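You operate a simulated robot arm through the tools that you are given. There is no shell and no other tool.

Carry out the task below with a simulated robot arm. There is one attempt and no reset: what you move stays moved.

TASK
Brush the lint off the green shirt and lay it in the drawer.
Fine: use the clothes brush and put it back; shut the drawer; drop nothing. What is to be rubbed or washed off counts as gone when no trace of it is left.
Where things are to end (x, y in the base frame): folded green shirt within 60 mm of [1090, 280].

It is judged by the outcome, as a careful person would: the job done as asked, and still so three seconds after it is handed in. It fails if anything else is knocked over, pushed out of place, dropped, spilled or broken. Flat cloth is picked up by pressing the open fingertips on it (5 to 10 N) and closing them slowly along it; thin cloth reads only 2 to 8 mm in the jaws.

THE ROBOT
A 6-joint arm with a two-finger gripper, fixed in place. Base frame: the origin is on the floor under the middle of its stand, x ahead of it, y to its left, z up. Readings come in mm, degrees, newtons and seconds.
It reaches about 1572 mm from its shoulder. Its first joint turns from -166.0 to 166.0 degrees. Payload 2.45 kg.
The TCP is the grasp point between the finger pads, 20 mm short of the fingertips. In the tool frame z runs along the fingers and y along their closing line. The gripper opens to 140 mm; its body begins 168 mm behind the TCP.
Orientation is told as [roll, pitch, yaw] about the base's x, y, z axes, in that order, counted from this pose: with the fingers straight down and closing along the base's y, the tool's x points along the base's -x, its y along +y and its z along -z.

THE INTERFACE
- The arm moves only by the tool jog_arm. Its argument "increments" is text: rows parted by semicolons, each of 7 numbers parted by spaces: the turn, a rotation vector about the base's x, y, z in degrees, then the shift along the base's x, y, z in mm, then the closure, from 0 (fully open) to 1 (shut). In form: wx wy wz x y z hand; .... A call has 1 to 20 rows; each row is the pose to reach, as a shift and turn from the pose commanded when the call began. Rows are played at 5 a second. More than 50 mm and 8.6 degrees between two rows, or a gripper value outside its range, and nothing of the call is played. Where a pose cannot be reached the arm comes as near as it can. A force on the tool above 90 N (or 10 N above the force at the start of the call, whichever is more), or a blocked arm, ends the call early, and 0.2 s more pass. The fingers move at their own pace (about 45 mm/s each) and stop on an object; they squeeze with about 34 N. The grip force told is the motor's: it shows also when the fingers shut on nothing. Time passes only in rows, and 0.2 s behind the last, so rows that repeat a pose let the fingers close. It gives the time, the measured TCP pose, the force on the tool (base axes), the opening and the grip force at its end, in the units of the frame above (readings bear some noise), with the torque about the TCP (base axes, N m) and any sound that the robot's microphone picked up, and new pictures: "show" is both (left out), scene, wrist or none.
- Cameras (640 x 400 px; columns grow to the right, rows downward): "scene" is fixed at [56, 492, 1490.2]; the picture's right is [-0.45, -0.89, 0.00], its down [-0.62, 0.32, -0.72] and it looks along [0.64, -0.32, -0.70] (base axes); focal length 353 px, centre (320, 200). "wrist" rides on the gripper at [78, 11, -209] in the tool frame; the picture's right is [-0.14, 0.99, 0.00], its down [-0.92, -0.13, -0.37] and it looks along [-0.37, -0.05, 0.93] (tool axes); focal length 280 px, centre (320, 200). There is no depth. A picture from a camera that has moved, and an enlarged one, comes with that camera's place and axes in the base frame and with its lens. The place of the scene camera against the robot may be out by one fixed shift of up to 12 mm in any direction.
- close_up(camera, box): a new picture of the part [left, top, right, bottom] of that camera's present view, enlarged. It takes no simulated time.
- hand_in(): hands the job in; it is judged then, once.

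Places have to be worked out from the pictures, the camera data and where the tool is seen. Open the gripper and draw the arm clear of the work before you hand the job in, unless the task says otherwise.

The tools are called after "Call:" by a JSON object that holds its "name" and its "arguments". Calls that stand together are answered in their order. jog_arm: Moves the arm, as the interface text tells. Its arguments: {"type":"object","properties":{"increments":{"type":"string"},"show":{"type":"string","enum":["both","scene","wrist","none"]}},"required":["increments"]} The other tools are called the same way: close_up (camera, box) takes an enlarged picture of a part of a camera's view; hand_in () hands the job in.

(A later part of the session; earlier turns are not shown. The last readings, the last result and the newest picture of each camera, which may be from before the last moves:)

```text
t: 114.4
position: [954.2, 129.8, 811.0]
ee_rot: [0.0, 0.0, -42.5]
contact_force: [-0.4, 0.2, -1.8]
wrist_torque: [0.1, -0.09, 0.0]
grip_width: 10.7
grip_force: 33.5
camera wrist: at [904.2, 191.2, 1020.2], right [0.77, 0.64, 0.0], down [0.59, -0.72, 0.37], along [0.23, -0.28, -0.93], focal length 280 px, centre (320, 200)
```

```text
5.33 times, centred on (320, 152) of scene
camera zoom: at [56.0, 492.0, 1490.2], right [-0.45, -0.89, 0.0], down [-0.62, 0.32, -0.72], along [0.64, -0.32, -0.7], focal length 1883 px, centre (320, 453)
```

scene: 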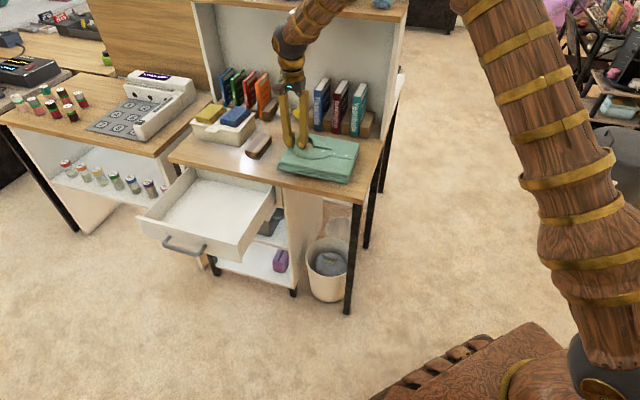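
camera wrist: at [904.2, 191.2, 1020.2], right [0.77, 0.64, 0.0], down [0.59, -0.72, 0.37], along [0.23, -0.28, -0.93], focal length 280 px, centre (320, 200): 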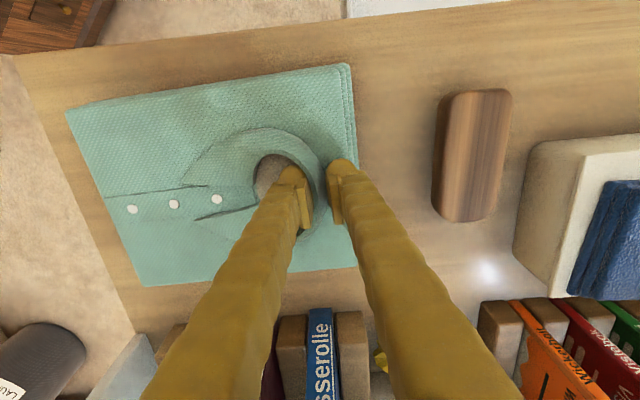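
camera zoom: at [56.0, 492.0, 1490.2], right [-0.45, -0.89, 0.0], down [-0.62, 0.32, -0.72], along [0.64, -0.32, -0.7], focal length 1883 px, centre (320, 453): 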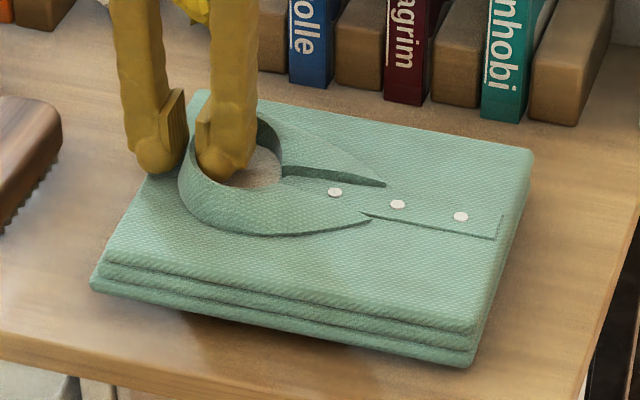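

The shirt comes up level: it weighs only about 0.2 kg, and the torque matches its centre of mass. I'll raise it a further 60 mm and check that the hold is stable.

Call:
{"name": "jog_arm", "arguments": {"increments": "0 0 0 0 0 6 1; 0 0 0 0 0 14 1; 0 0 0 0 0 24 1; 0 0 0 0 0 36 1; 0 0 0 0 0 48 1; 0 0 0 0 0 60 1; 0 0 0 0 0 60 1"}}

Call:
{"name": "close_up", "arguments": {"camera": "scene", "box": [270, 105, 370, 190]}}

```text
t: 116.0
position: [955.0, 130.7, 872.9]
ee_rot: [0.0, 0.0, -42.5]
contact_force: [-0.6, -0.5, -1.9]
wrist_torque: [0.13, -0.13, -0.03]
grip_width: 11.0
grip_force: 34.4
camera wrist: at [905.2, 191.8, 1081.1], right [0.77, 0.64, 0.0], down [0.59, -0.72, 0.37], along [0.24, -0.28, -0.93], focal length 280 px, centre (320, 200)
```

scene: 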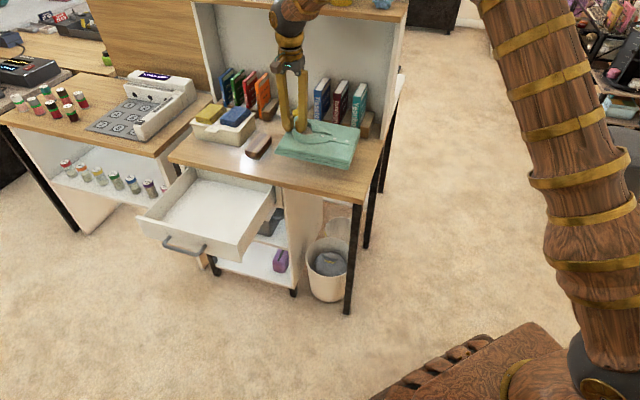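
wrist: 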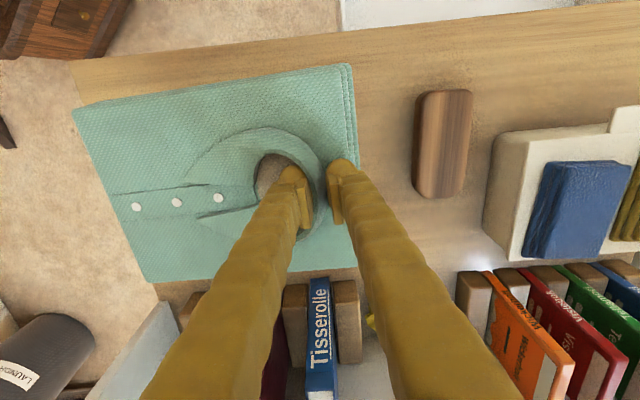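

```text
4.71 times, centred on (320, 148) of scene
camera zoom: at [56.0, 492.0, 1490.2], right [-0.45, -0.89, 0.0], down [-0.62, 0.32, -0.72], along [0.64, -0.32, -0.7], focal length 1662 px, centre (320, 447)
```

zoom: 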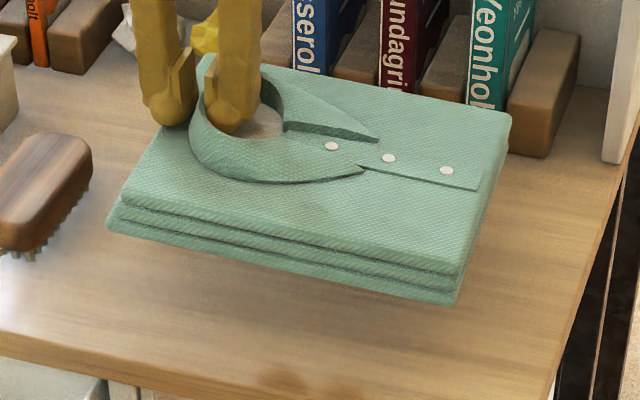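

The shirt hangs level and the grip is steady (11 mm, 34 N). I'll carry it forward off the desk first, staying clear of the brush and caddy, and then left over the open drawer.

Call:
{"name": "jog_arm", "arguments": {"increments": "0 0 0 -5 5 3 1; 0 0 0 -14 14 8 1; 0 0 0 -28 28 12 1; 0 0 -0.5 -45 45 15 1; 0 0 -1 -63 63 15 1; 0 0 -1.5 -81 81 15 1; 0 0 -2 -99 99 15 1; 0 0 -2.5 -117 117 15 1; 0 0 -2.5 -135 135 15 1; 0 0 -2.5 -152 152 15 1; 0 0 -2.5 -164 164 15 1; 0 0 -2.5 -170 170 15 1; 0 0 -2.5 -170 170 15 1"}}

```text
t: 118.8
position: [784.1, 299.3, 884.0]
ee_rot: [0.0, 0.0, -45.0]
contact_force: [0.0, 0.3, -1.8]
wrist_torque: [0.11, -0.09, -0.02]
grip_width: 11.0
grip_force: 33.8
camera wrist: at [737.3, 362.9, 1094.4], right [0.8, 0.6, 0.0], down [0.56, -0.74, 0.37], along [0.22, -0.29, -0.93], focal length 280 px, centre (320, 200)
```

scene: 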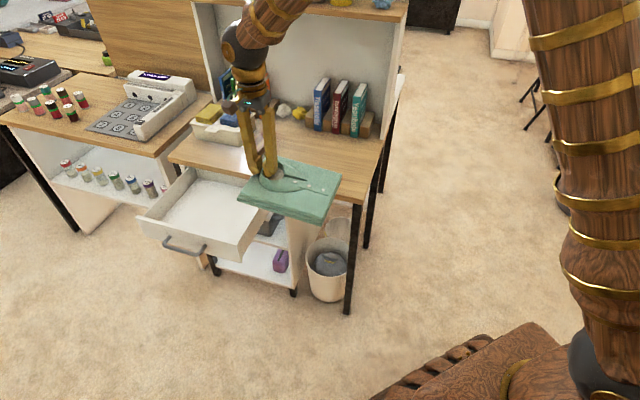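
wrist: 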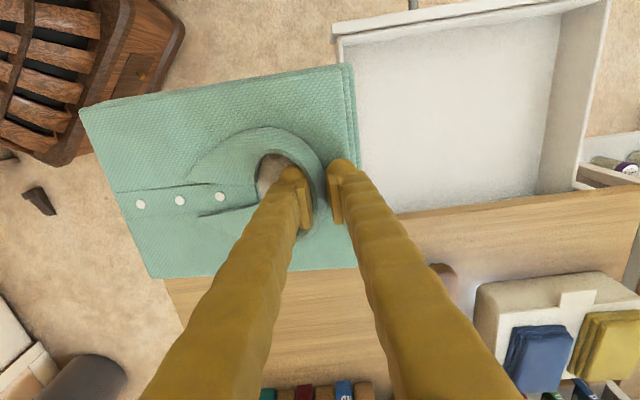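

The hold is stable. I estimate the drawer interior spans u ≈ 307–603 with its inner front at d ≈ -230. I'll move left so the shirt's centre is over about (914, 449).

Call:
{"name": "jog_arm", "arguments": {"increments": "0 0 0 6 6.5 0 1; 0 0 0 18 20 0 1; 0 0 0 34 38 0 1; 0 0 0 52 58 0 1; 0 0 0 70 79 0 1; 0 0 0 88 100 0 1; 0 0 0 106 120 0 1; 0 0 0 124 141 0 1; 0 0 0 142 162 0 1; 0 0 0 160 182 0 1; 0 0 0 175 199 0 1; 0 0 0 184 209 0 1; 0 0 0 186.5 211.4 0 1; 0 0 0 186.5 211.4 0 1"}}

Call:
{"name": "close_up", "arguments": {"camera": "scene", "box": [120, 130, 320, 270]}}

```text
t: 121.8
position: [971.3, 511.4, 886.2]
ee_rot: [0.0, 0.0, -45.1]
contact_force: [0.5, -1.0, -2.1]
wrist_torque: [0.1, -0.13, 0.03]
grip_width: 11.2
grip_force: 34.4
camera wrist: at [924.0, 574.3, 1095.5], right [0.8, 0.6, 0.0], down [0.56, -0.74, 0.37], along [0.22, -0.29, -0.93], focal length 280 px, centre (320, 200)
```

scene: 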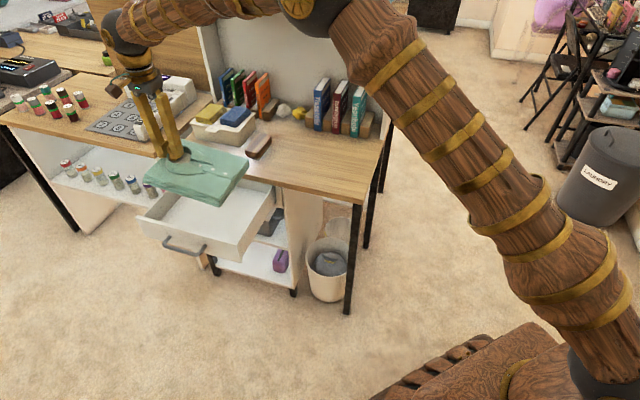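
wrist: 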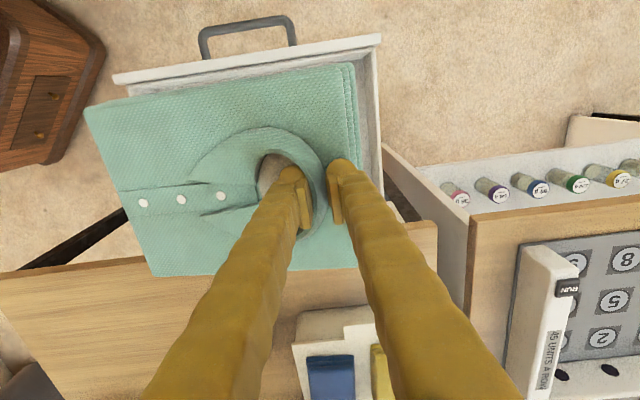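

```text
2.86 times, centred on (220, 200) of scene
camera zoom: at [56.0, 492.0, 1490.2], right [-0.45, -0.89, 0.0], down [-0.62, 0.32, -0.72], along [0.64, -0.32, -0.7], focal length 1009 px, centre (606, 200)
```

zoom: 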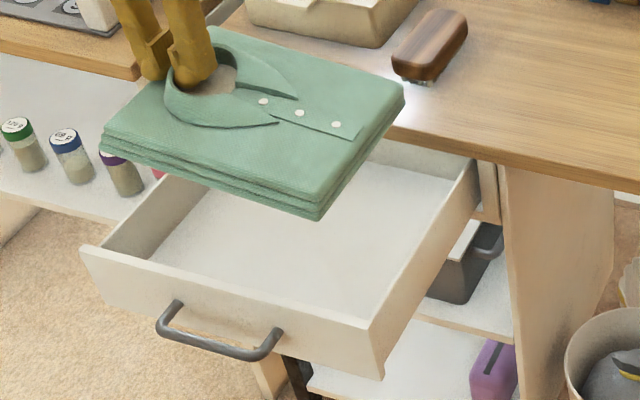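

I'll zoom in with the wrist camera to verify the alignment between the shirt and drawer walls.

Call:
{"name": "close_up", "arguments": {"camera": "wrist", "box": [70, 0, 410, 290]}}

Call:
{"name": "close_up", "arguments": {"camera": "wrist", "box": [310, 20, 450, 250]}}

```text
1.38 times, centred on (240, 145) of wrist
camera zoom: at [924.0, 574.3, 1095.5], right [0.8, 0.6, 0.0], down [0.56, -0.74, 0.37], along [0.22, -0.29, -0.93], focal length 387 px, centre (430, 276)
```

zoom: 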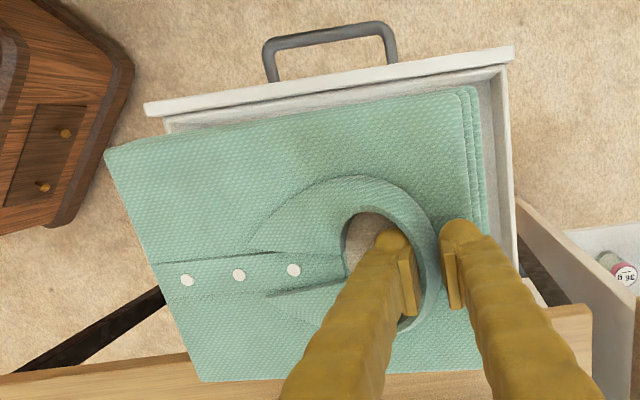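

```text
1.74 times, centred on (380, 135) of wrist
camera zoom: at [924.0, 574.3, 1095.5], right [0.8, 0.6, 0.0], down [0.56, -0.74, 0.37], along [0.22, -0.29, -0.93], focal length 488 px, centre (216, 313)
```

zoom: 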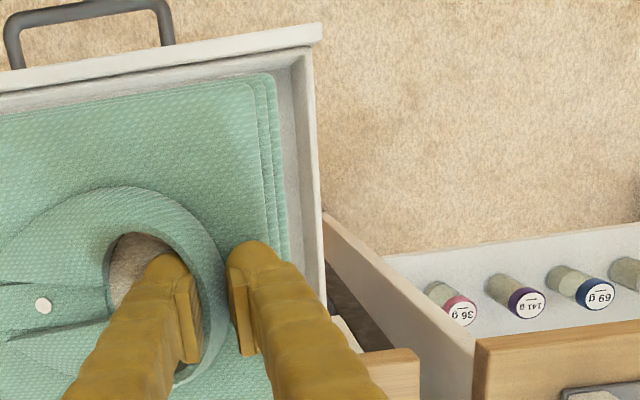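

The alignment is good: the shirt spans u ≈ 341–587 and d ≈ -211 to -27, leaving 20–27 mm clearance to the drawer walls and the desk edge. I'll lower it straight down to about 20 mm above the drawer floor.

Call:
{"name": "jog_arm", "arguments": {"increments": "0 0 0 0 0 -5 1; 0 0 0 0 0 -15 1; 0 0 0 0 0 -30 1; 0 0 0 0 0 -45 1; 0 0 0 0 0 -60 1; 0 0 0 0 0 -75 1; 0 0 0 0 0 -90 1; 0 0 0 0 0 -105 1; 0 0 0 0 0 -118 1; 0 0 0 0 0 -128 1; 0 0 0 0 0 -135 1; 0 0 0 0 0 -135 1"}}

Call:
{"name": "close_up", "arguments": {"camera": "scene", "box": [120, 130, 320, 270]}}

Call:
{"name": "close_up", "arguments": {"camera": "wrist", "box": [70, 0, 410, 290]}}

```text
t: 124.4
position: [971.3, 511.5, 750.5]
ee_rot: [0.0, 0.1, -45.0]
contact_force: [-1.1, 0.5, -2.1]
wrist_torque: [0.11, -0.1, 0.03]
grip_width: 11.0
grip_force: 33.6
camera wrist: at [924.0, 574.8, 959.0], right [0.8, 0.6, 0.0], down [0.56, -0.74, 0.37], along [0.22, -0.29, -0.93], focal length 280 px, centre (320, 200)
```

scene: 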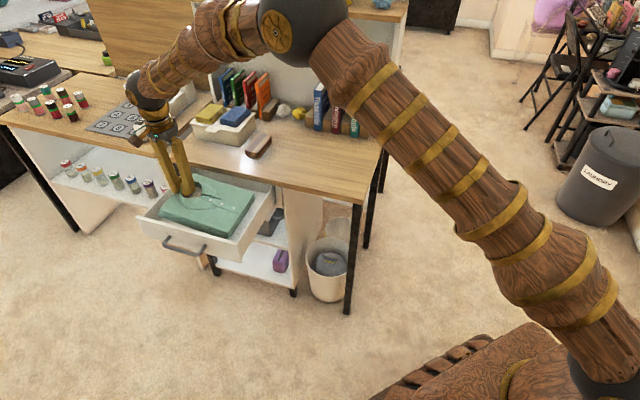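
wrist: 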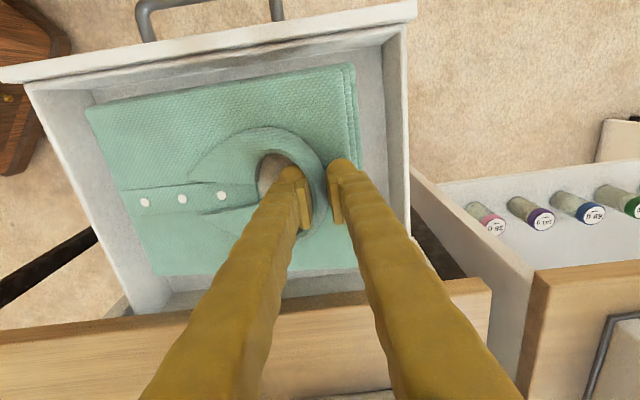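

```text
2.86 times, centred on (220, 200) of scene
camera zoom: at [56.0, 492.0, 1490.2], right [-0.45, -0.89, 0.0], down [-0.62, 0.32, -0.72], along [0.64, -0.32, -0.7], focal length 1009 px, centre (606, 200)
```

zoom: 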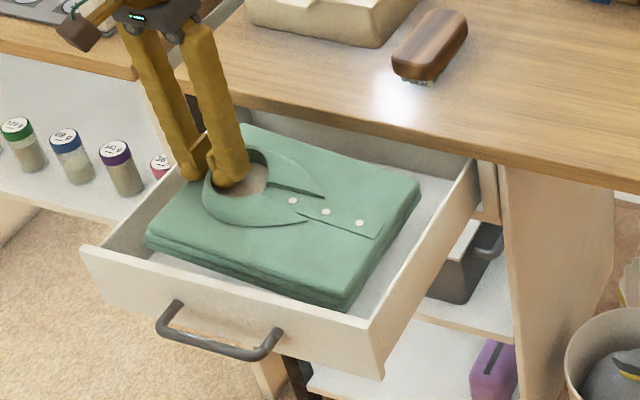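

```text
1.38 times, centred on (240, 145) of wrist
camera zoom: at [924.0, 574.8, 959.0], right [0.8, 0.6, 0.0], down [0.56, -0.74, 0.37], along [0.22, -0.29, -0.93], focal length 387 px, centre (430, 276)
```

zoom: 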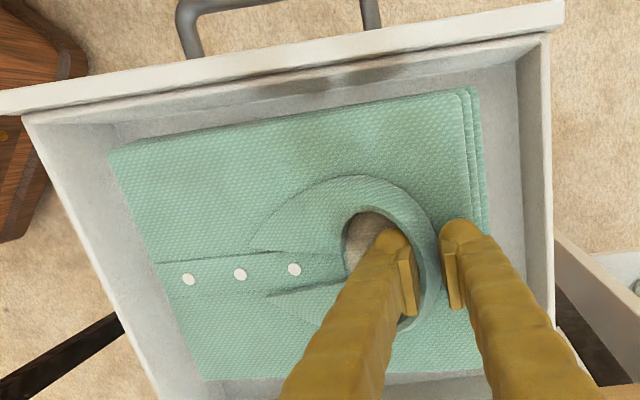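

The shirt is well inside the drawer walls. I'll continue down slowly until it touches the floor of the drawer.

Call:
{"name": "jog_arm", "arguments": {"increments": "0 0 0 0 0 -4 1; 0 0 0 0 0 -8 1; 0 0 0 0 0 -12 1; 0 0 0 0 0 -12 1", "show": "none"}}

```text
t: 125.4
position: [970.7, 510.5, 738.3]
ee_rot: [0.0, 0.1, -45.0]
contact_force: [-0.5, 1.3, -1.9]
wrist_torque: [0.13, -0.1, -0.01]
grip_width: 10.9
grip_force: 34.2
```

Call:
{"name": "jog_arm", "arguments": {"increments": "0 0 0 0 0 -3 1; 0 0 0 0 0 -6 1; 0 0 0 0 0 -6 1", "show": "none"}}

```text
t: 126.2
position: [970.1, 511.5, 733.2]
ee_rot: [0.0, 0.0, -45.1]
contact_force: [-0.3, -0.7, -2.9]
wrist_torque: [0.13, -0.1, 0.02]
grip_width: 11.0
grip_force: 33.9
```

Call:
{"name": "jog_arm", "arguments": {"increments": "0 0 0 0 0 -2 1; 0 0 0 0 0 -4 1; 0 0 0 0 0 -4 1", "show": "none"}}

```text
t: 127.0
position: [971.6, 511.0, 728.5]
ee_rot: [0.0, 0.0, -45.0]
contact_force: [0.6, 0.5, -2.4]
wrist_torque: [0.16, -0.13, -0.01]
grip_width: 11.1
grip_force: 34.2
```

Call:
{"name": "jog_arm", "arguments": {"increments": "0 0 0 0 0 -2 1; 0 0 0 0 0 -4 1; 0 0 0 0 0 -4 1", "show": "none"}}

```text
t: 127.8
position: [970.6, 511.8, 724.6]
ee_rot: [0.0, 0.0, -44.9]
contact_force: [0.4, -0.3, -2.0]
wrist_torque: [0.11, -0.11, 0.03]
grip_width: 11.3
grip_force: 34.3
```

Call:
{"name": "jog_arm", "arguments": {"increments": "0 0 0 0 0 -1.5 1; 0 0 0 0 0 -3 1; 0 0 0 0 0 -3 1", "show": "none"}}

```text
t: 128.6
position: [972.6, 511.1, 722.7]
ee_rot: [0.0, 0.1, -45.0]
contact_force: [-0.4, -0.3, -2.3]
wrist_torque: [0.12, -0.09, -0.02]
grip_width: 10.9
grip_force: 34.6
```

Call:
{"name": "jog_arm", "arguments": {"increments": "0 0 0 0 0 -1.5 1; 0 0 0 0 0 -3 1; 0 0 0 0 0 -3 1", "show": "scene"}}

Call:
{"name": "close_up", "arguments": {"camera": "scene", "box": [120, 150, 300, 270]}}

```text
t: 129.4
position: [970.5, 510.8, 718.5]
ee_rot: [0.1, -0.1, -45.0]
contact_force: [-0.1, 0.5, -2.3]
wrist_torque: [0.11, -0.11, 0.02]
grip_width: 11.1
grip_force: 34.0
```

scene: 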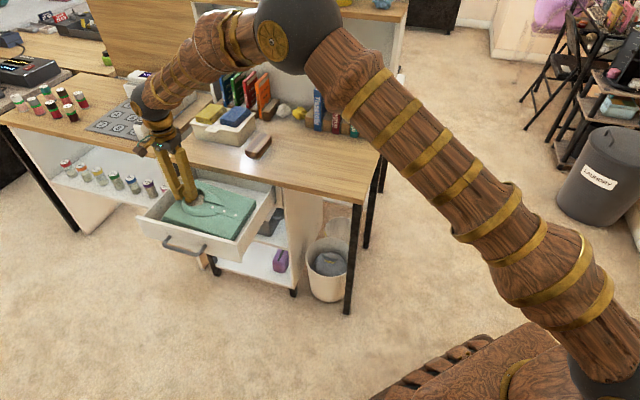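

```text
3.33 times, centred on (210, 210) of scene
camera zoom: at [56.0, 492.0, 1490.2], right [-0.45, -0.89, 0.0], down [-0.62, 0.32, -0.72], along [0.64, -0.32, -0.7], focal length 1177 px, centre (687, 167)
```

zoom: 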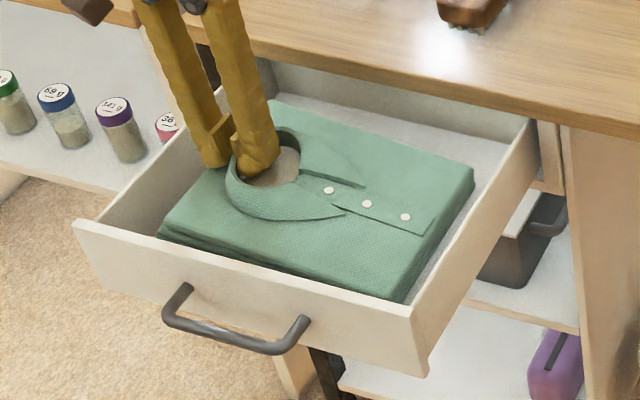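

Not touching yet, though the shirt is close to the floor. I continue in small steps.

Call:
{"name": "jog_arm", "arguments": {"increments": "0 0 0 0 0 -1.5 1; 0 0 0 0 0 -3 1; 0 0 0 0 0 -3 1", "show": "none"}}

```text
t: 130.2
position: [972.1, 510.8, 716.3]
ee_rot: [0.0, 0.0, -45.0]
contact_force: [0.3, -0.1, -1.5]
wrist_torque: [0.12, -0.09, -0.01]
grip_width: 11.0
grip_force: 34.1
```

Call:
{"name": "jog_arm", "arguments": {"increments": "0 0 0 0 0 -1.5 1; 0 0 0 0 0 -2.5 1; 0 0 0 0 0 -2.5 1", "show": "none"}}

```text
t: 131.0
position: [972.3, 511.6, 713.3]
ee_rot: [-0.1, 0.1, -45.0]
contact_force: [-0.1, 0.1, -1.7]
wrist_torque: [0.11, -0.06, -0.02]
grip_width: 11.1
grip_force: 34.5
```

Call:
{"name": "jog_arm", "arguments": {"increments": "0 0 0 0 0 -1 1; 0 0 0 0 0 -2 1; 0 0 0 0 0 -2 1", "show": "none"}}

```text
t: 131.8
position: [972.6, 511.0, 711.2]
ee_rot: [-0.1, 0.0, -45.0]
contact_force: [0.1, 0.5, -1.6]
wrist_torque: [0.06, -0.09, 0.03]
grip_width: 11.0
grip_force: 34.0
```

Call:
{"name": "jog_arm", "arguments": {"increments": "0 0 0 0 0 -1 1; 0 0 0 0 0 -2 1; 0 0 0 0 0 -2 1", "show": "none"}}

```text
t: 132.6
position: [972.7, 511.5, 709.5]
ee_rot: [0.0, 0.0, -45.1]
contact_force: [0.1, -0.7, -1.7]
wrist_torque: [0.09, -0.09, -0.01]
grip_width: 11.0
grip_force: 34.4
```

Call:
{"name": "jog_arm", "arguments": {"increments": "0 0 0 0 0 -1 1; 0 0 0 0 0 -2 1; 0 0 0 0 0 -2 1", "show": "none"}}

```text
t: 133.4
position: [970.7, 511.7, 707.8]
ee_rot: [0.0, 0.0, -44.9]
contact_force: [-0.1, -0.7, -1.6]
wrist_torque: [0.06, -0.1, 0.01]
grip_width: 10.9
grip_force: 34.0
```

Call:
{"name": "jog_arm", "arguments": {"increments": "0 0 0 0 0 -1 1; 0 0 0 0 0 -2 1; 0 0 0 0 0 -2 1"}}

Call:
{"name": "close_up", "arguments": {"camera": "scene", "box": [140, 160, 290, 260]}}

Call:
{"name": "close_up", "arguments": {"camera": "wrist", "box": [0, 0, 440, 320]}}

```text
t: 134.2
position: [971.3, 510.8, 705.9]
ee_rot: [-0.1, 0.0, -45.0]
contact_force: [1.0, -0.9, -1.6]
wrist_torque: [0.03, -0.04, 0.01]
grip_width: 11.2
grip_force: 33.7
camera wrist: at [924.1, 574.7, 914.4], right [0.8, 0.6, 0.0], down [0.56, -0.74, 0.37], along [0.22, -0.29, -0.93], focal length 280 px, centre (320, 200)
```

scene: 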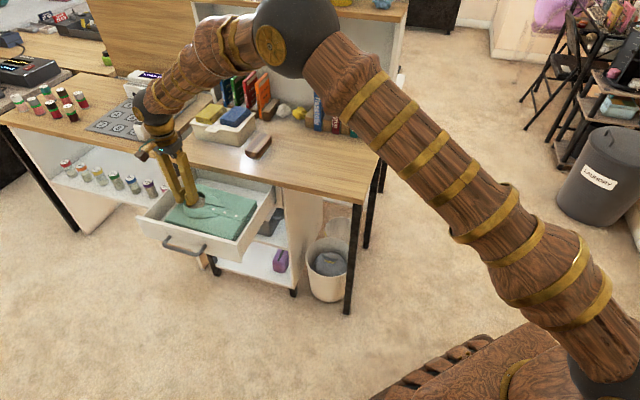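
wrist: 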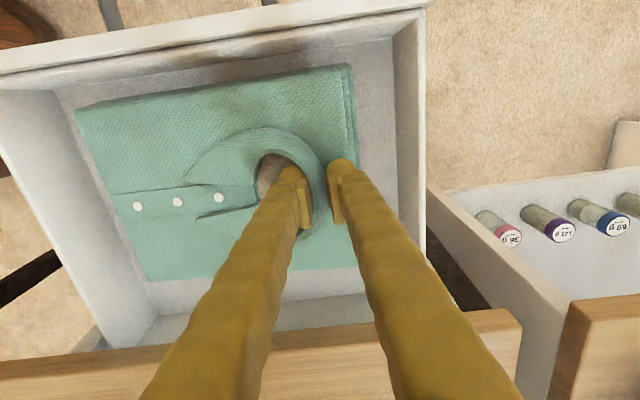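

```text
4.00 times, centred on (215, 210) of scene
camera zoom: at [56.0, 492.0, 1490.2], right [-0.45, -0.89, 0.0], down [-0.62, 0.32, -0.72], along [0.64, -0.32, -0.7], focal length 1412 px, centre (740, 160)
```

zoom: 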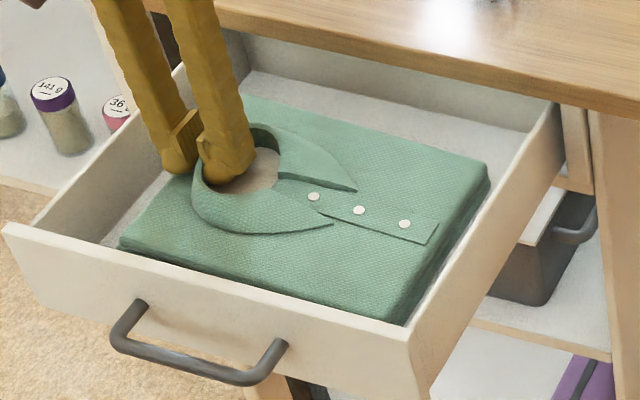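

```text
1.25 times, centred on (220, 160) of wrist
camera zoom: at [924.1, 574.7, 914.4], right [0.8, 0.6, 0.0], down [0.56, -0.74, 0.37], along [0.22, -0.29, -0.93], focal length 350 px, centre (445, 250)
```

zoom: 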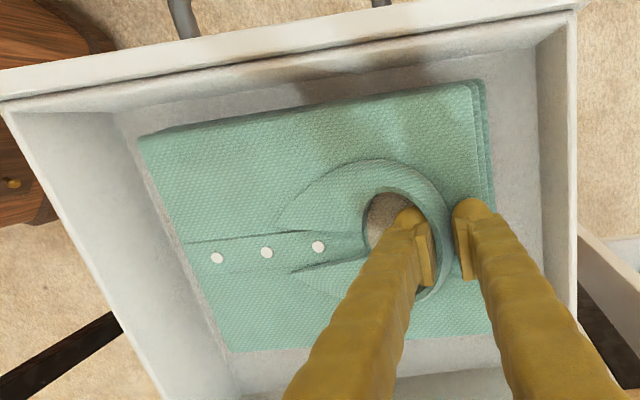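

The torque has nearly vanished, so the right side now rests on the drawer floor. I'll lower the left side the last few mm.

Call:
{"name": "jog_arm", "arguments": {"increments": "0 0 0 0 0 -1 1; 0 0 0 0 0 -2 1; 0 0 0 0 0 -2 1", "show": "none"}}

```text
t: 135.0
position: [970.0, 513.0, 703.2]
ee_rot: [0.0, 0.0, -45.0]
contact_force: [0.1, 0.1, -1.3]
wrist_torque: [0.04, -0.07, 0.03]
grip_width: 10.8
grip_force: 33.8
```

Call:
{"name": "jog_arm", "arguments": {"increments": "0 0 0 0 0 -1 1; 0 0 0 0 0 -2 1; 0 0 0 0 0 -2 1", "show": "none"}}

```text
t: 135.8
position: [970.6, 511.6, 702.0]
ee_rot: [0.1, 0.1, -45.0]
contact_force: [0.6, 0.9, -1.3]
wrist_torque: [0.03, -0.05, -0.01]
grip_width: 10.8
grip_force: 33.8
```

Call:
{"name": "jog_arm", "arguments": {"increments": "0 0 0 0 0 -1 1; 0 0 0 0 0 -2 1; 0 0 0 0 0 -2 1", "show": "none"}}

```text
t: 136.6
position: [970.7, 511.7, 700.1]
ee_rot: [0.0, -0.1, -45.0]
contact_force: [-0.1, 0.1, -1.5]
wrist_torque: [0.05, -0.03, -0.04]
grip_width: 10.9
grip_force: 33.9
```

Call:
{"name": "jog_arm", "arguments": {"increments": "0 0 0 0 0 -1 1; 0 0 0 0 0 -2 1; 0 0 0 0 0 -2 1", "show": "none"}}

```text
t: 137.4
position: [972.1, 511.5, 697.4]
ee_rot: [0.0, 0.0, -45.0]
contact_force: [-0.5, 0.5, -1.0]
wrist_torque: [0.0, 0.01, -0.03]
grip_width: 11.1
grip_force: 34.1
```

Call:
{"name": "jog_arm", "arguments": {"increments": "0 0 0 0 0 -1 1; 0 0 0 0 0 -2 1; 0 0 0 0 0 -2 1", "show": "scene"}}

Call:
{"name": "close_up", "arguments": {"camera": "scene", "box": [140, 170, 270, 250]}}

```text
t: 138.2
position: [971.7, 510.7, 695.4]
ee_rot: [0.0, 0.1, -44.9]
contact_force: [-0.2, 0.5, -1.1]
wrist_torque: [0.0, -0.01, 0.02]
grip_width: 10.9
grip_force: 33.9
```

scene: 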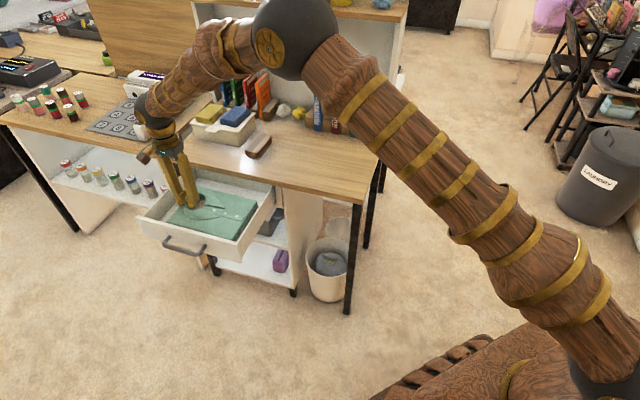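

```text
4.92 times, centred on (205, 210) of scene
camera zoom: at [56.0, 492.0, 1490.2], right [-0.45, -0.89, 0.0], down [-0.62, 0.32, -0.72], along [0.64, -0.32, -0.7], focal length 1738 px, centre (886, 151)
```

zoom: 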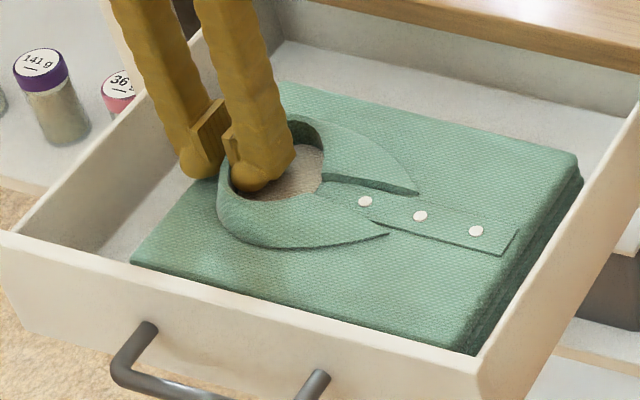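

Call:
{"name": "jog_arm", "arguments": {"increments": "0 0 0 0 0 -1 1; 0 0 0 0 0 -2 1; 0 0 0 0 0 -2 1", "show": "none"}}

```text
t: 139.0
position: [970.8, 511.3, 694.5]
ee_rot: [-0.1, 0.0, -44.9]
contact_force: [-0.5, 0.3, -1.3]
wrist_torque: [0.05, 0.03, -0.02]
grip_width: 11.1
grip_force: 34.4
```

Call:
{"name": "jog_arm", "arguments": {"increments": "0 0 0 0 0 -1 1; 0 0 0 0 0 -2 1; 0 0 0 0 0 -2 1", "show": "none"}}

```text
t: 139.8
position: [971.1, 510.5, 691.8]
ee_rot: [0.0, 0.0, -45.1]
contact_force: [0.0, -0.7, 0.2]
wrist_torque: [-0.03, 0.0, 0.01]
grip_width: 10.5
grip_force: 34.5
```

Call:
{"name": "jog_arm", "arguments": {"increments": "0 0 0 0 0 -0.7 1; 0 0 0 0 0 -1.2 1; 0 0 0 0 0 -1.2 1", "show": "none"}}

```text
t: 140.6
position: [971.3, 511.2, 692.4]
ee_rot: [0.0, 0.1, -45.0]
contact_force: [-3.0, -3.2, 13.0]
wrist_torque: [-0.06, 0.04, 0.01]
grip_width: 10.9
grip_force: 34.3
```

The shirt now lies flat on the drawer floor (13 N upward). I'll ease off slightly and open the fingers gently.

Call:
{"name": "jog_arm", "arguments": {"increments": "0 0 0 0 0 0.7 1; 0 0 0 0 0 0.7 0.92; 0 0 0 0 0 0.7 0.88; 0 0 0 0 0 0.7 0.84; 0 0 0 0 0 0.7 0.81; 0 0 0 0 0 0.7 0.81; 0 0 0 0 0 0.7 0.81"}}

Call:
{"name": "close_up", "arguments": {"camera": "wrist", "box": [220, 110, 440, 260]}}

Call:
{"name": "close_up", "arguments": {"camera": "scene", "box": [140, 170, 270, 250]}}

```text
t: 142.2
position: [971.4, 511.2, 690.9]
ee_rot: [0.0, 0.0, -45.0]
contact_force: [-0.9, -0.3, 0.3]
wrist_torque: [0.03, -0.03, 0.01]
grip_width: 26.5
grip_force: 0.0
camera wrist: at [924.3, 574.8, 900.2], right [0.8, 0.6, 0.0], down [0.56, -0.74, 0.37], along [0.22, -0.29, -0.93], focal length 280 px, centre (320, 200)
```

scene: 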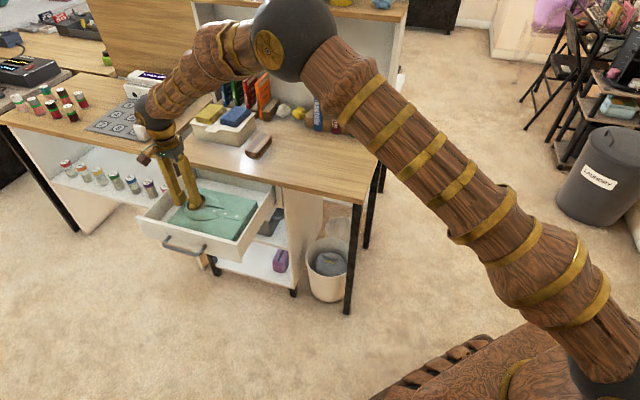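
wrist: 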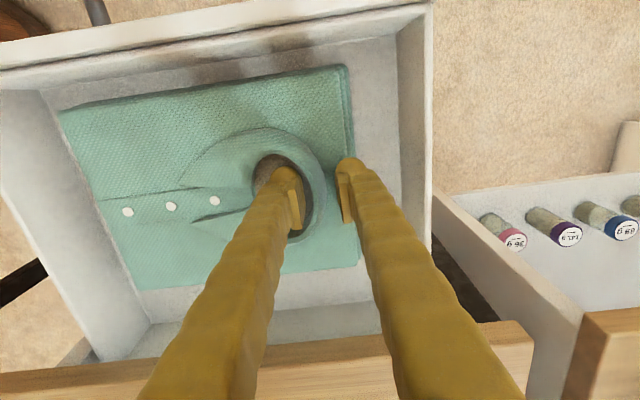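

```text
2.67 times, centred on (330, 185) of wrist
camera zoom: at [924.3, 574.8, 900.2], right [0.8, 0.6, 0.0], down [0.56, -0.74, 0.37], along [0.22, -0.29, -0.93], focal length 748 px, centre (293, 240)
```

zoom: 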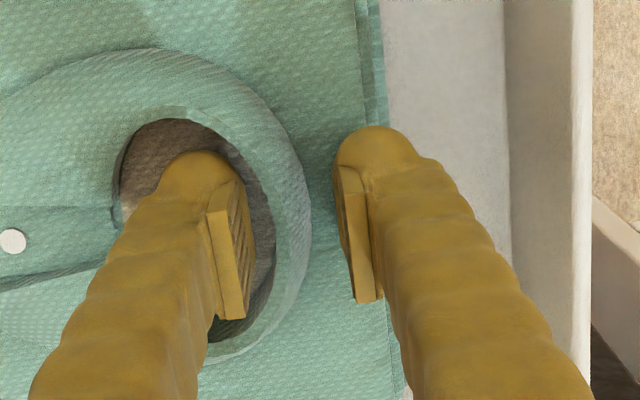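

```text
4.92 times, centred on (205, 210) of scene
camera zoom: at [56.0, 492.0, 1490.2], right [-0.45, -0.89, 0.0], down [-0.62, 0.32, -0.72], along [0.64, -0.32, -0.7], focal length 1738 px, centre (886, 151)
```

zoom: 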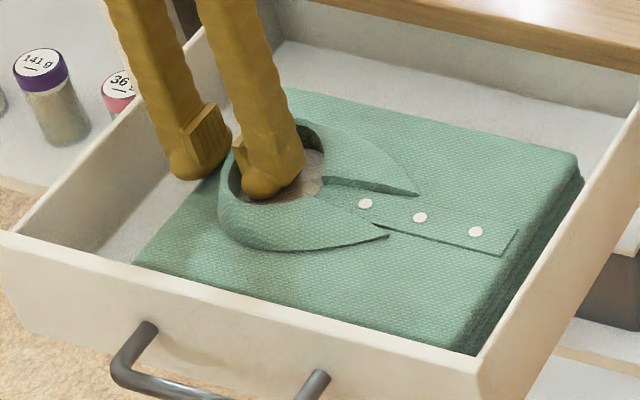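

Released and clear of the collar on both sides. I'll rise straight up.

Call:
{"name": "jog_arm", "arguments": {"increments": "0 0 0 0 0 6 0.81; 0 0 0 0 0 15 0.81; 0 0 0 0 0 30 0.81; 0 0 0 0 0 60 0.81; 0 0 0 0 0 100 0.81; 0 0 0 0 0 140 0.81; 0 0 0 0 0 170 0.81; 0 0 0 0 0 170 0.81"}}

Call:
{"name": "close_up", "arguments": {"camera": "scene", "box": [130, 150, 290, 260]}}

Call:
{"name": "close_up", "arguments": {"camera": "wrist", "box": [70, 0, 440, 290]}}

```text
t: 144.0
position: [970.6, 512.0, 861.4]
ee_rot: [0.1, 0.0, -45.0]
contact_force: [-0.2, -0.3, 0.4]
wrist_torque: [0.01, 0.0, -0.01]
grip_width: 26.7
grip_force: 0.1
camera wrist: at [923.2, 574.9, 1070.6], right [0.8, 0.6, 0.0], down [0.56, -0.74, 0.37], along [0.22, -0.29, -0.93], focal length 280 px, centre (320, 200)
```

scene: 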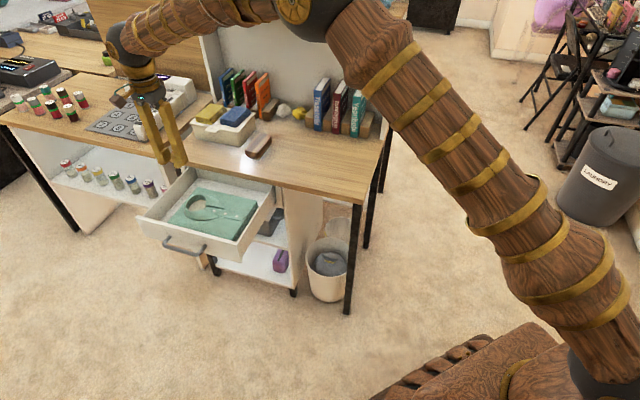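
wrist: 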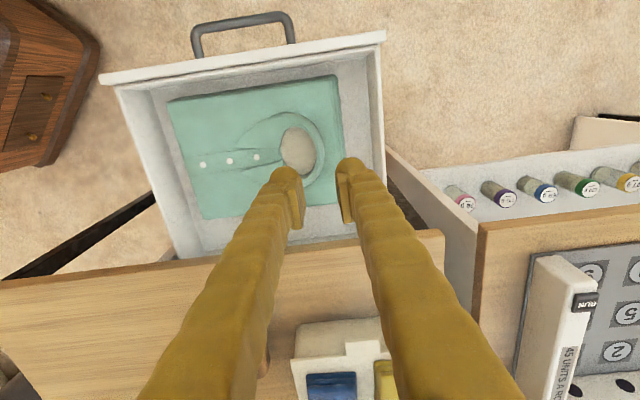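

```text
3.64 times, centred on (210, 205) of scene
camera zoom: at [56.0, 492.0, 1490.2], right [-0.45, -0.89, 0.0], down [-0.62, 0.32, -0.72], along [0.64, -0.32, -0.7], focal length 1284 px, centre (720, 182)
```

zoom: 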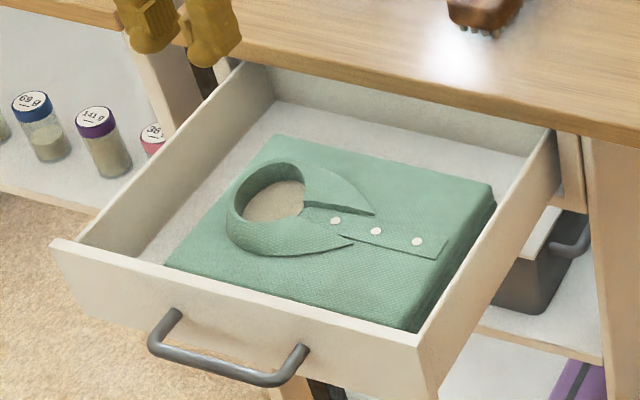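

```text
1.38 times, centred on (255, 145) of wrist
camera zoom: at [923.2, 574.9, 1070.6], right [0.8, 0.6, 0.0], down [0.56, -0.74, 0.37], along [0.22, -0.29, -0.93], focal length 387 px, centre (410, 276)
```

zoom: 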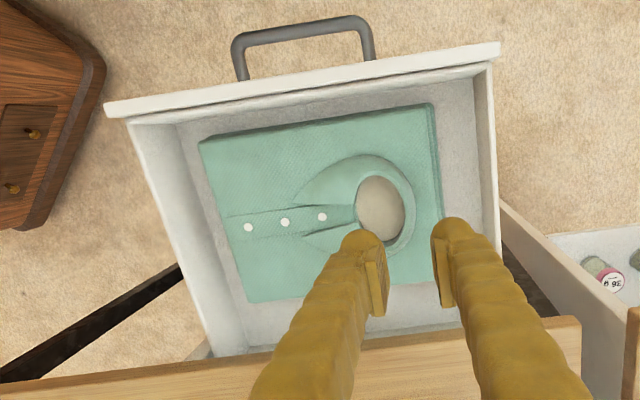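

The shirt lies flat, centred at about (912, 450). With the drawer shut, that becomes about (1096, 267), well within 60 mm of the goal. Now I'll bring the hand round in front of the drawer to close it, turning it first at a safe height.

Call:
{"name": "jog_arm", "arguments": {"increments": "0 0 8 -17 -11 10 0.81; 0 0 16 -34 -22 25 0.8; 0 0 24 -52 -33 40 0.78; 0 0 32 -69 -44 55 0.75; 0 0 40 -86 -55 70 0.72; 0 0 48 -104 -66 85 0.7; 0 0 56 -121 -77 94 0.7; 0 0 64 -138 -88 94 0.7; 0 0 72 -156 -99 94 0.7; 0 0 80 -173 -110 94 0.7; 0 0 88 -190 -121 94 0.7; 0 0 90 -190 -121 94 0.7; 0 0 90 -190 -121 94 0.7", "show": "scene"}}

```text
t: 146.8
position: [781.5, 390.8, 955.7]
ee_rot: [0.0, -0.1, 45.0]
contact_force: [0.1, 0.6, 0.1]
wrist_torque: [0.0, -0.01, -0.01]
grip_width: 41.9
grip_force: 0.0
```

scene: 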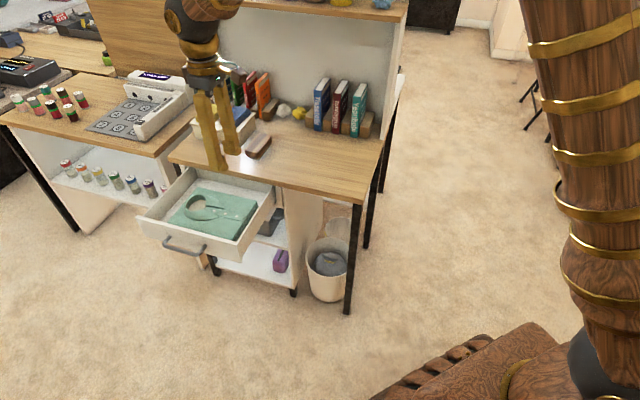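

I'm at the same pose I left from earlier, so I'll retrace that path backwards to the horizontal pose in front of the handle.

Call:
{"name": "jog_arm", "arguments": {"increments": "0 0 0 -5 45 0 0.7; 0 0 0 -10 85 -5 0.7; 0 0 0 -15 125 -15 0.7; -3.64 -3.64 0 -25 155 -30 0.7; -8.64 -8.64 0 -35 180 -50 0.7; -13.64 -13.64 0 -45 205 -75 0.7; -18.64 -18.64 0 -55 230 -100 0.7; -23.64 -23.64 0 -65 250 -125 0.7; -28.64 -28.64 0 -70 265 -150 0.7; -33.64 -33.64 0 -75 275 -175 0.7; -38.64 -38.64 0 -80 280 -200 0.7; -43.64 -43.64 0 -83 283 -225 0.7; -48.64 -48.64 0 -83 283 -245 0.7; -53.64 -53.64 0 -83 283 -265 0.7; -58.64 -58.64 0 -80 280 -280 0.7; -63.64 -63.64 0 -75 275 -290 0.7; -63.64 -63.64 0 -75 275 -290 0.7"}}

Call:
{"name": "close_up", "arguments": {"camera": "wrist", "box": [220, 60, 420, 220]}}

```text
t: 150.4
position: [706.3, 664.4, 666.9]
ee_rot: [-90.0, 0.0, 45.0]
contact_force: [0.1, -0.7, 0.1]
wrist_torque: [-0.02, -0.02, 0.03]
grip_width: 41.9
grip_force: 0.0
camera wrist: at [503.9, 757.8, 655.4], right [0.1, 0.1, -0.99], down [0.39, 0.91, 0.13], along [0.92, -0.4, 0.05], focal length 280 px, centre (320, 200)
```

scene: 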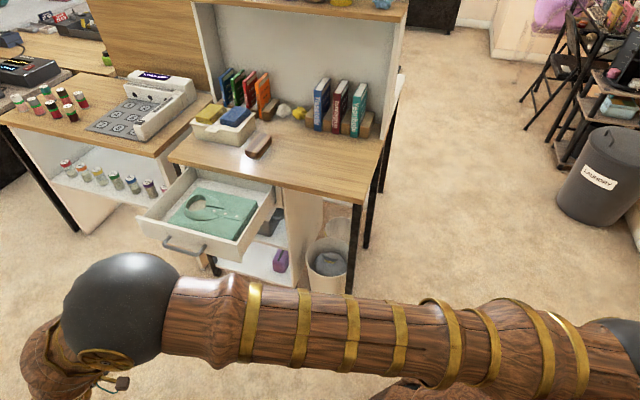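
wrist: 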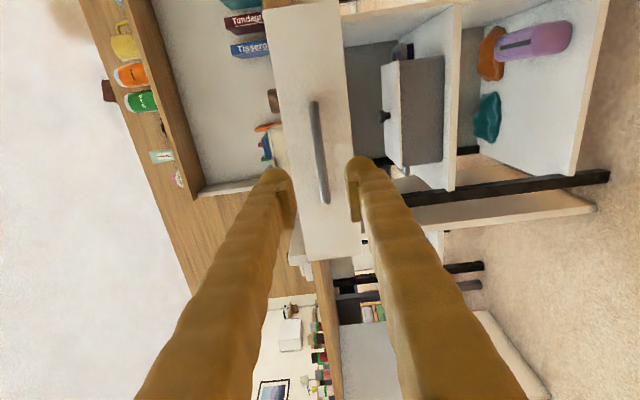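

```text
2.50 times, centred on (320, 140) of wrist
camera zoom: at [503.9, 757.8, 655.4], right [0.1, 0.1, -0.99], down [0.39, 0.91, 0.13], along [0.92, -0.4, 0.05], focal length 701 px, centre (320, 350)
```

zoom: 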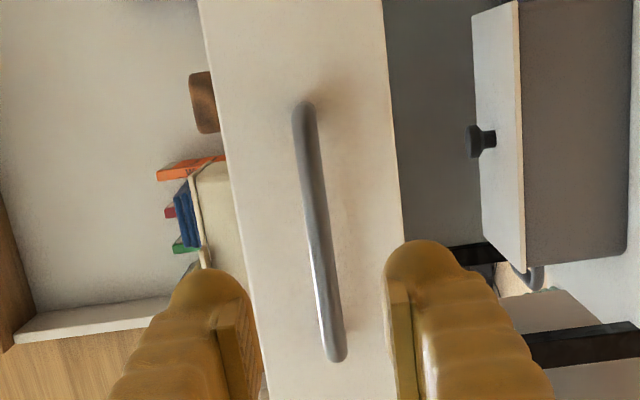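

The view is the same as when I let go. I'll advance back onto the handle and grip it.

Call:
{"name": "jog_arm", "arguments": {"increments": "0 0 0 18 -18 0 0.7; 0 0 0 38 -38 0 0.7; 0 0 0 56 -56 0 0.7; 0 0 0 70 -70 0 0.7; 0 0 0 80 -80 0 0.7; 0 0 0 87 -87 0 0.7; 0 0 0 90 -90 0 0.7; 0 0 0 90 -90 0 0.78; 0 0 0 90 -90 0 0.86; 0 0 0 90 -90 0 0.93; 0 0 0 90 -90 0 1; 0 0 0 90 -90 0 1; 0 0 0 90 -90 0 1"}}

```text
t: 153.2
position: [797.0, 575.8, 665.1]
ee_rot: [-89.9, -0.1, 44.9]
contact_force: [-0.4, -1.4, 4.3]
wrist_torque: [0.01, 0.01, -0.01]
grip_width: 7.0
grip_force: 35.0
camera wrist: at [594.2, 667.9, 655.1], right [0.1, 0.1, -0.99], down [0.39, 0.91, 0.13], along [0.92, -0.4, 0.05], focal length 280 px, centre (320, 200)
```

scene: 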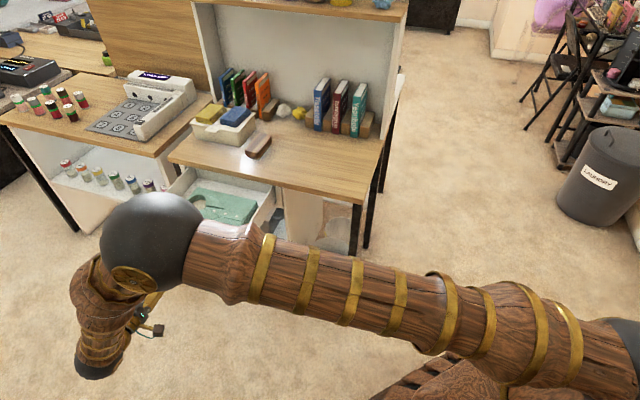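
wrist: 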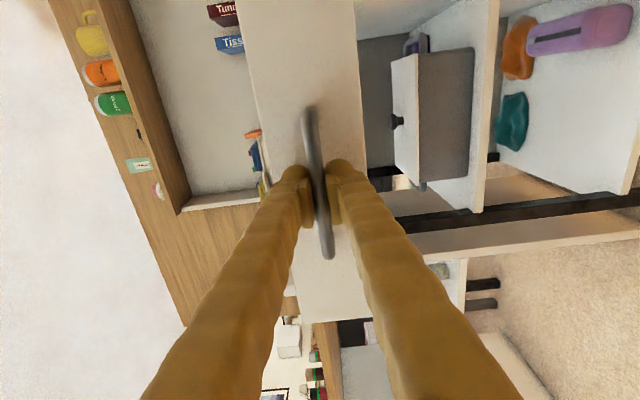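

Gripped. Now I push the drawer in smoothly, first about 140 mm.

Call:
{"name": "jog_arm", "arguments": {"increments": "0 0 0 3 -3 0 1; 0 0 0 8 -8 0 1; 0 0 0 15 -15 0 1; 0 0 0 23 -23 0 1; 0 0 0 31 -31 0 1; 0 0 0 39 -39 0 1; 0 0 0 47 -47 0 1; 0 0 0 55 -55 0 1; 0 0 0 63 -63 0 1; 0 0 0 71 -71 0 1; 0 0 0 79 -79 0 1; 0 0 0 87 -87 0 1; 0 0 0 95 -95 0 1; 0 0 0 100 -100 0 1"}}

```text
t: 156.2
position: [897.0, 474.7, 665.5]
ee_rot: [-90.0, 0.0, 45.0]
contact_force: [-23.4, -24.0, 19.5]
wrist_torque: [-0.01, -0.08, -0.11]
grip_width: 7.5
grip_force: 35.3
camera wrist: at [694.1, 568.4, 654.9], right [0.1, 0.1, -0.99], down [0.39, 0.91, 0.13], along [0.92, -0.4, 0.05], focal length 280 px, centre (320, 200)
```

scene: 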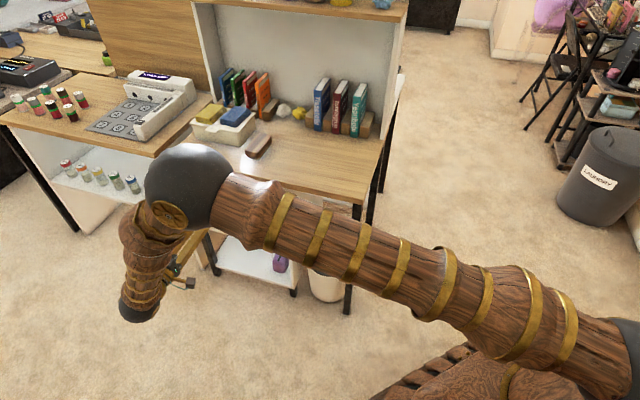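
wrist: 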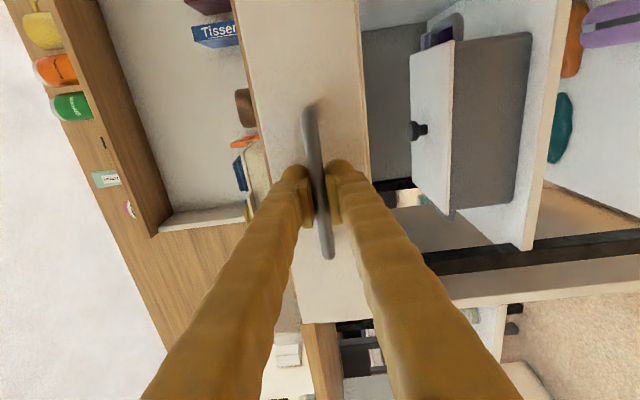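

There's a sideways load building up (33 N to the right and 20 N up), so my path is a couple of mm off the slide. I'll relieve it by shifting 2 mm that way before continuing.

Call:
{"name": "jog_arm", "arguments": {"increments": "0 0 0 -0.8 -0.8 0.6 1; 0 0 0 -1.5 -1.5 1.2 1; 0 0 0 -1.5 -1.5 1.2 1", "show": "none"}}

```text
t: 157.0
position: [896.3, 475.4, 666.6]
ee_rot: [-89.9, 0.0, 45.1]
contact_force: [23.0, 24.3, -15.3]
wrist_torque: [0.02, 0.02, 0.16]
grip_width: 7.7
grip_force: 35.5
```

That overshot the balance; half of it is right. I'll take half back and continue pushing in.

Call:
{"name": "jog_arm", "arguments": {"increments": "0 0 0 0.8 0.8 -0.6 1; 0 0 0 6 -4.4 -0.6 1; 0 0 0 14 -12.4 -0.6 1; 0 0 0 22 -20.4 -0.6 1; 0 0 0 30 -28.4 -0.6 1; 0 0 0 38 -36.4 -0.6 1; 0 0 0 46 -44.4 -0.6 1; 0 0 0 54 -52.4 -0.6 1; 0 0 0 62 -60.4 -0.6 1"}}

```text
t: 159.0
position: [957.3, 415.0, 665.2]
ee_rot: [-90.0, -0.1, 45.0]
contact_force: [17.5, 16.8, -9.1]
wrist_torque: [0.01, 0.02, -0.04]
grip_width: 7.1
grip_force: 35.7
camera wrist: at [754.0, 506.5, 655.2], right [0.1, 0.1, -0.99], down [0.39, 0.91, 0.13], along [0.92, -0.4, 0.05], focal length 280 px, centre (320, 200)
```

scene: 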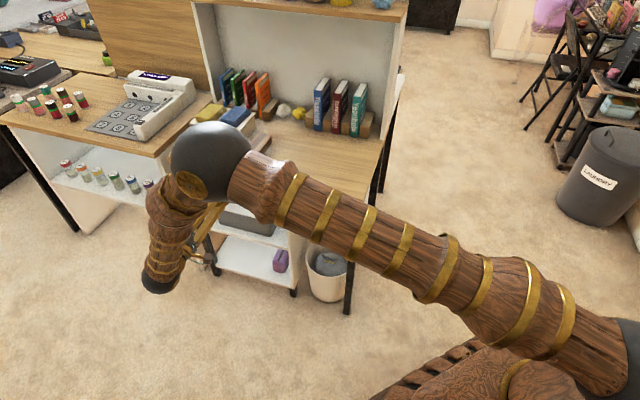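
wrist: 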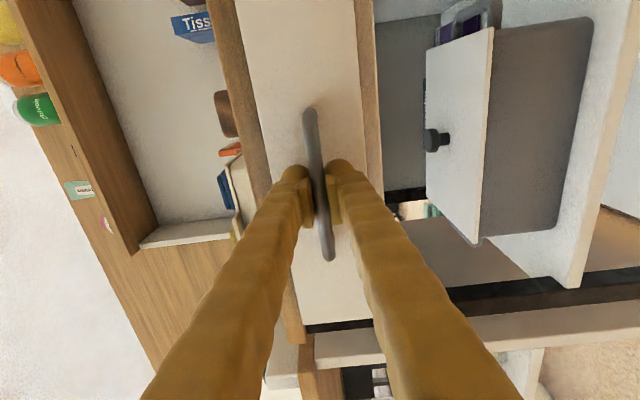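

About 33 mm remain. I'll push slowly and watch for the closing stop.

Call:
{"name": "jog_arm", "arguments": {"increments": "0 0 0 5 -5 0 1; 0 0 0 10 -10 0 1; 0 0 0 14 -14 0 1; 0 0 0 17 -17 0 1; 0 0 0 17 -17 0 1", "show": "none"}}

```text
t: 160.2
position: [972.7, 395.1, 665.8]
ee_rot: [-89.8, 0.1, 45.0]
contact_force: [2.1, -0.2, -18.2]
wrist_torque: [0.09, -0.08, 0.02]
grip_width: 7.0
grip_force: 35.5
```

Call:
{"name": "jog_arm", "arguments": {"increments": "0 0 0 1.5 -1.5 0 1; 0 0 0 3 -3 0 1; 0 0 0 3 -3 0 1", "show": "none"}}

```text
t: 161.0
position: [976.6, 392.9, 665.5]
ee_rot: [-90.0, 0.0, 45.0]
contact_force: [0.4, -0.4, -20.9]
wrist_torque: [0.03, -0.03, 0.08]
grip_width: 7.1
grip_force: 35.4
```

Call:
{"name": "jog_arm", "arguments": {"increments": "0 0 0 1 -1 0 1; 0 0 0 2 -2 0 1; 0 0 0 2 -2 0 1", "show": "none"}}

```text
t: 161.8
position: [979.4, 391.3, 665.6]
ee_rot: [-90.0, 0.1, 45.1]
contact_force: [-2.0, -1.8, -13.4]
wrist_torque: [-0.04, 0.0, -0.04]
grip_width: 7.3
grip_force: 35.4
```

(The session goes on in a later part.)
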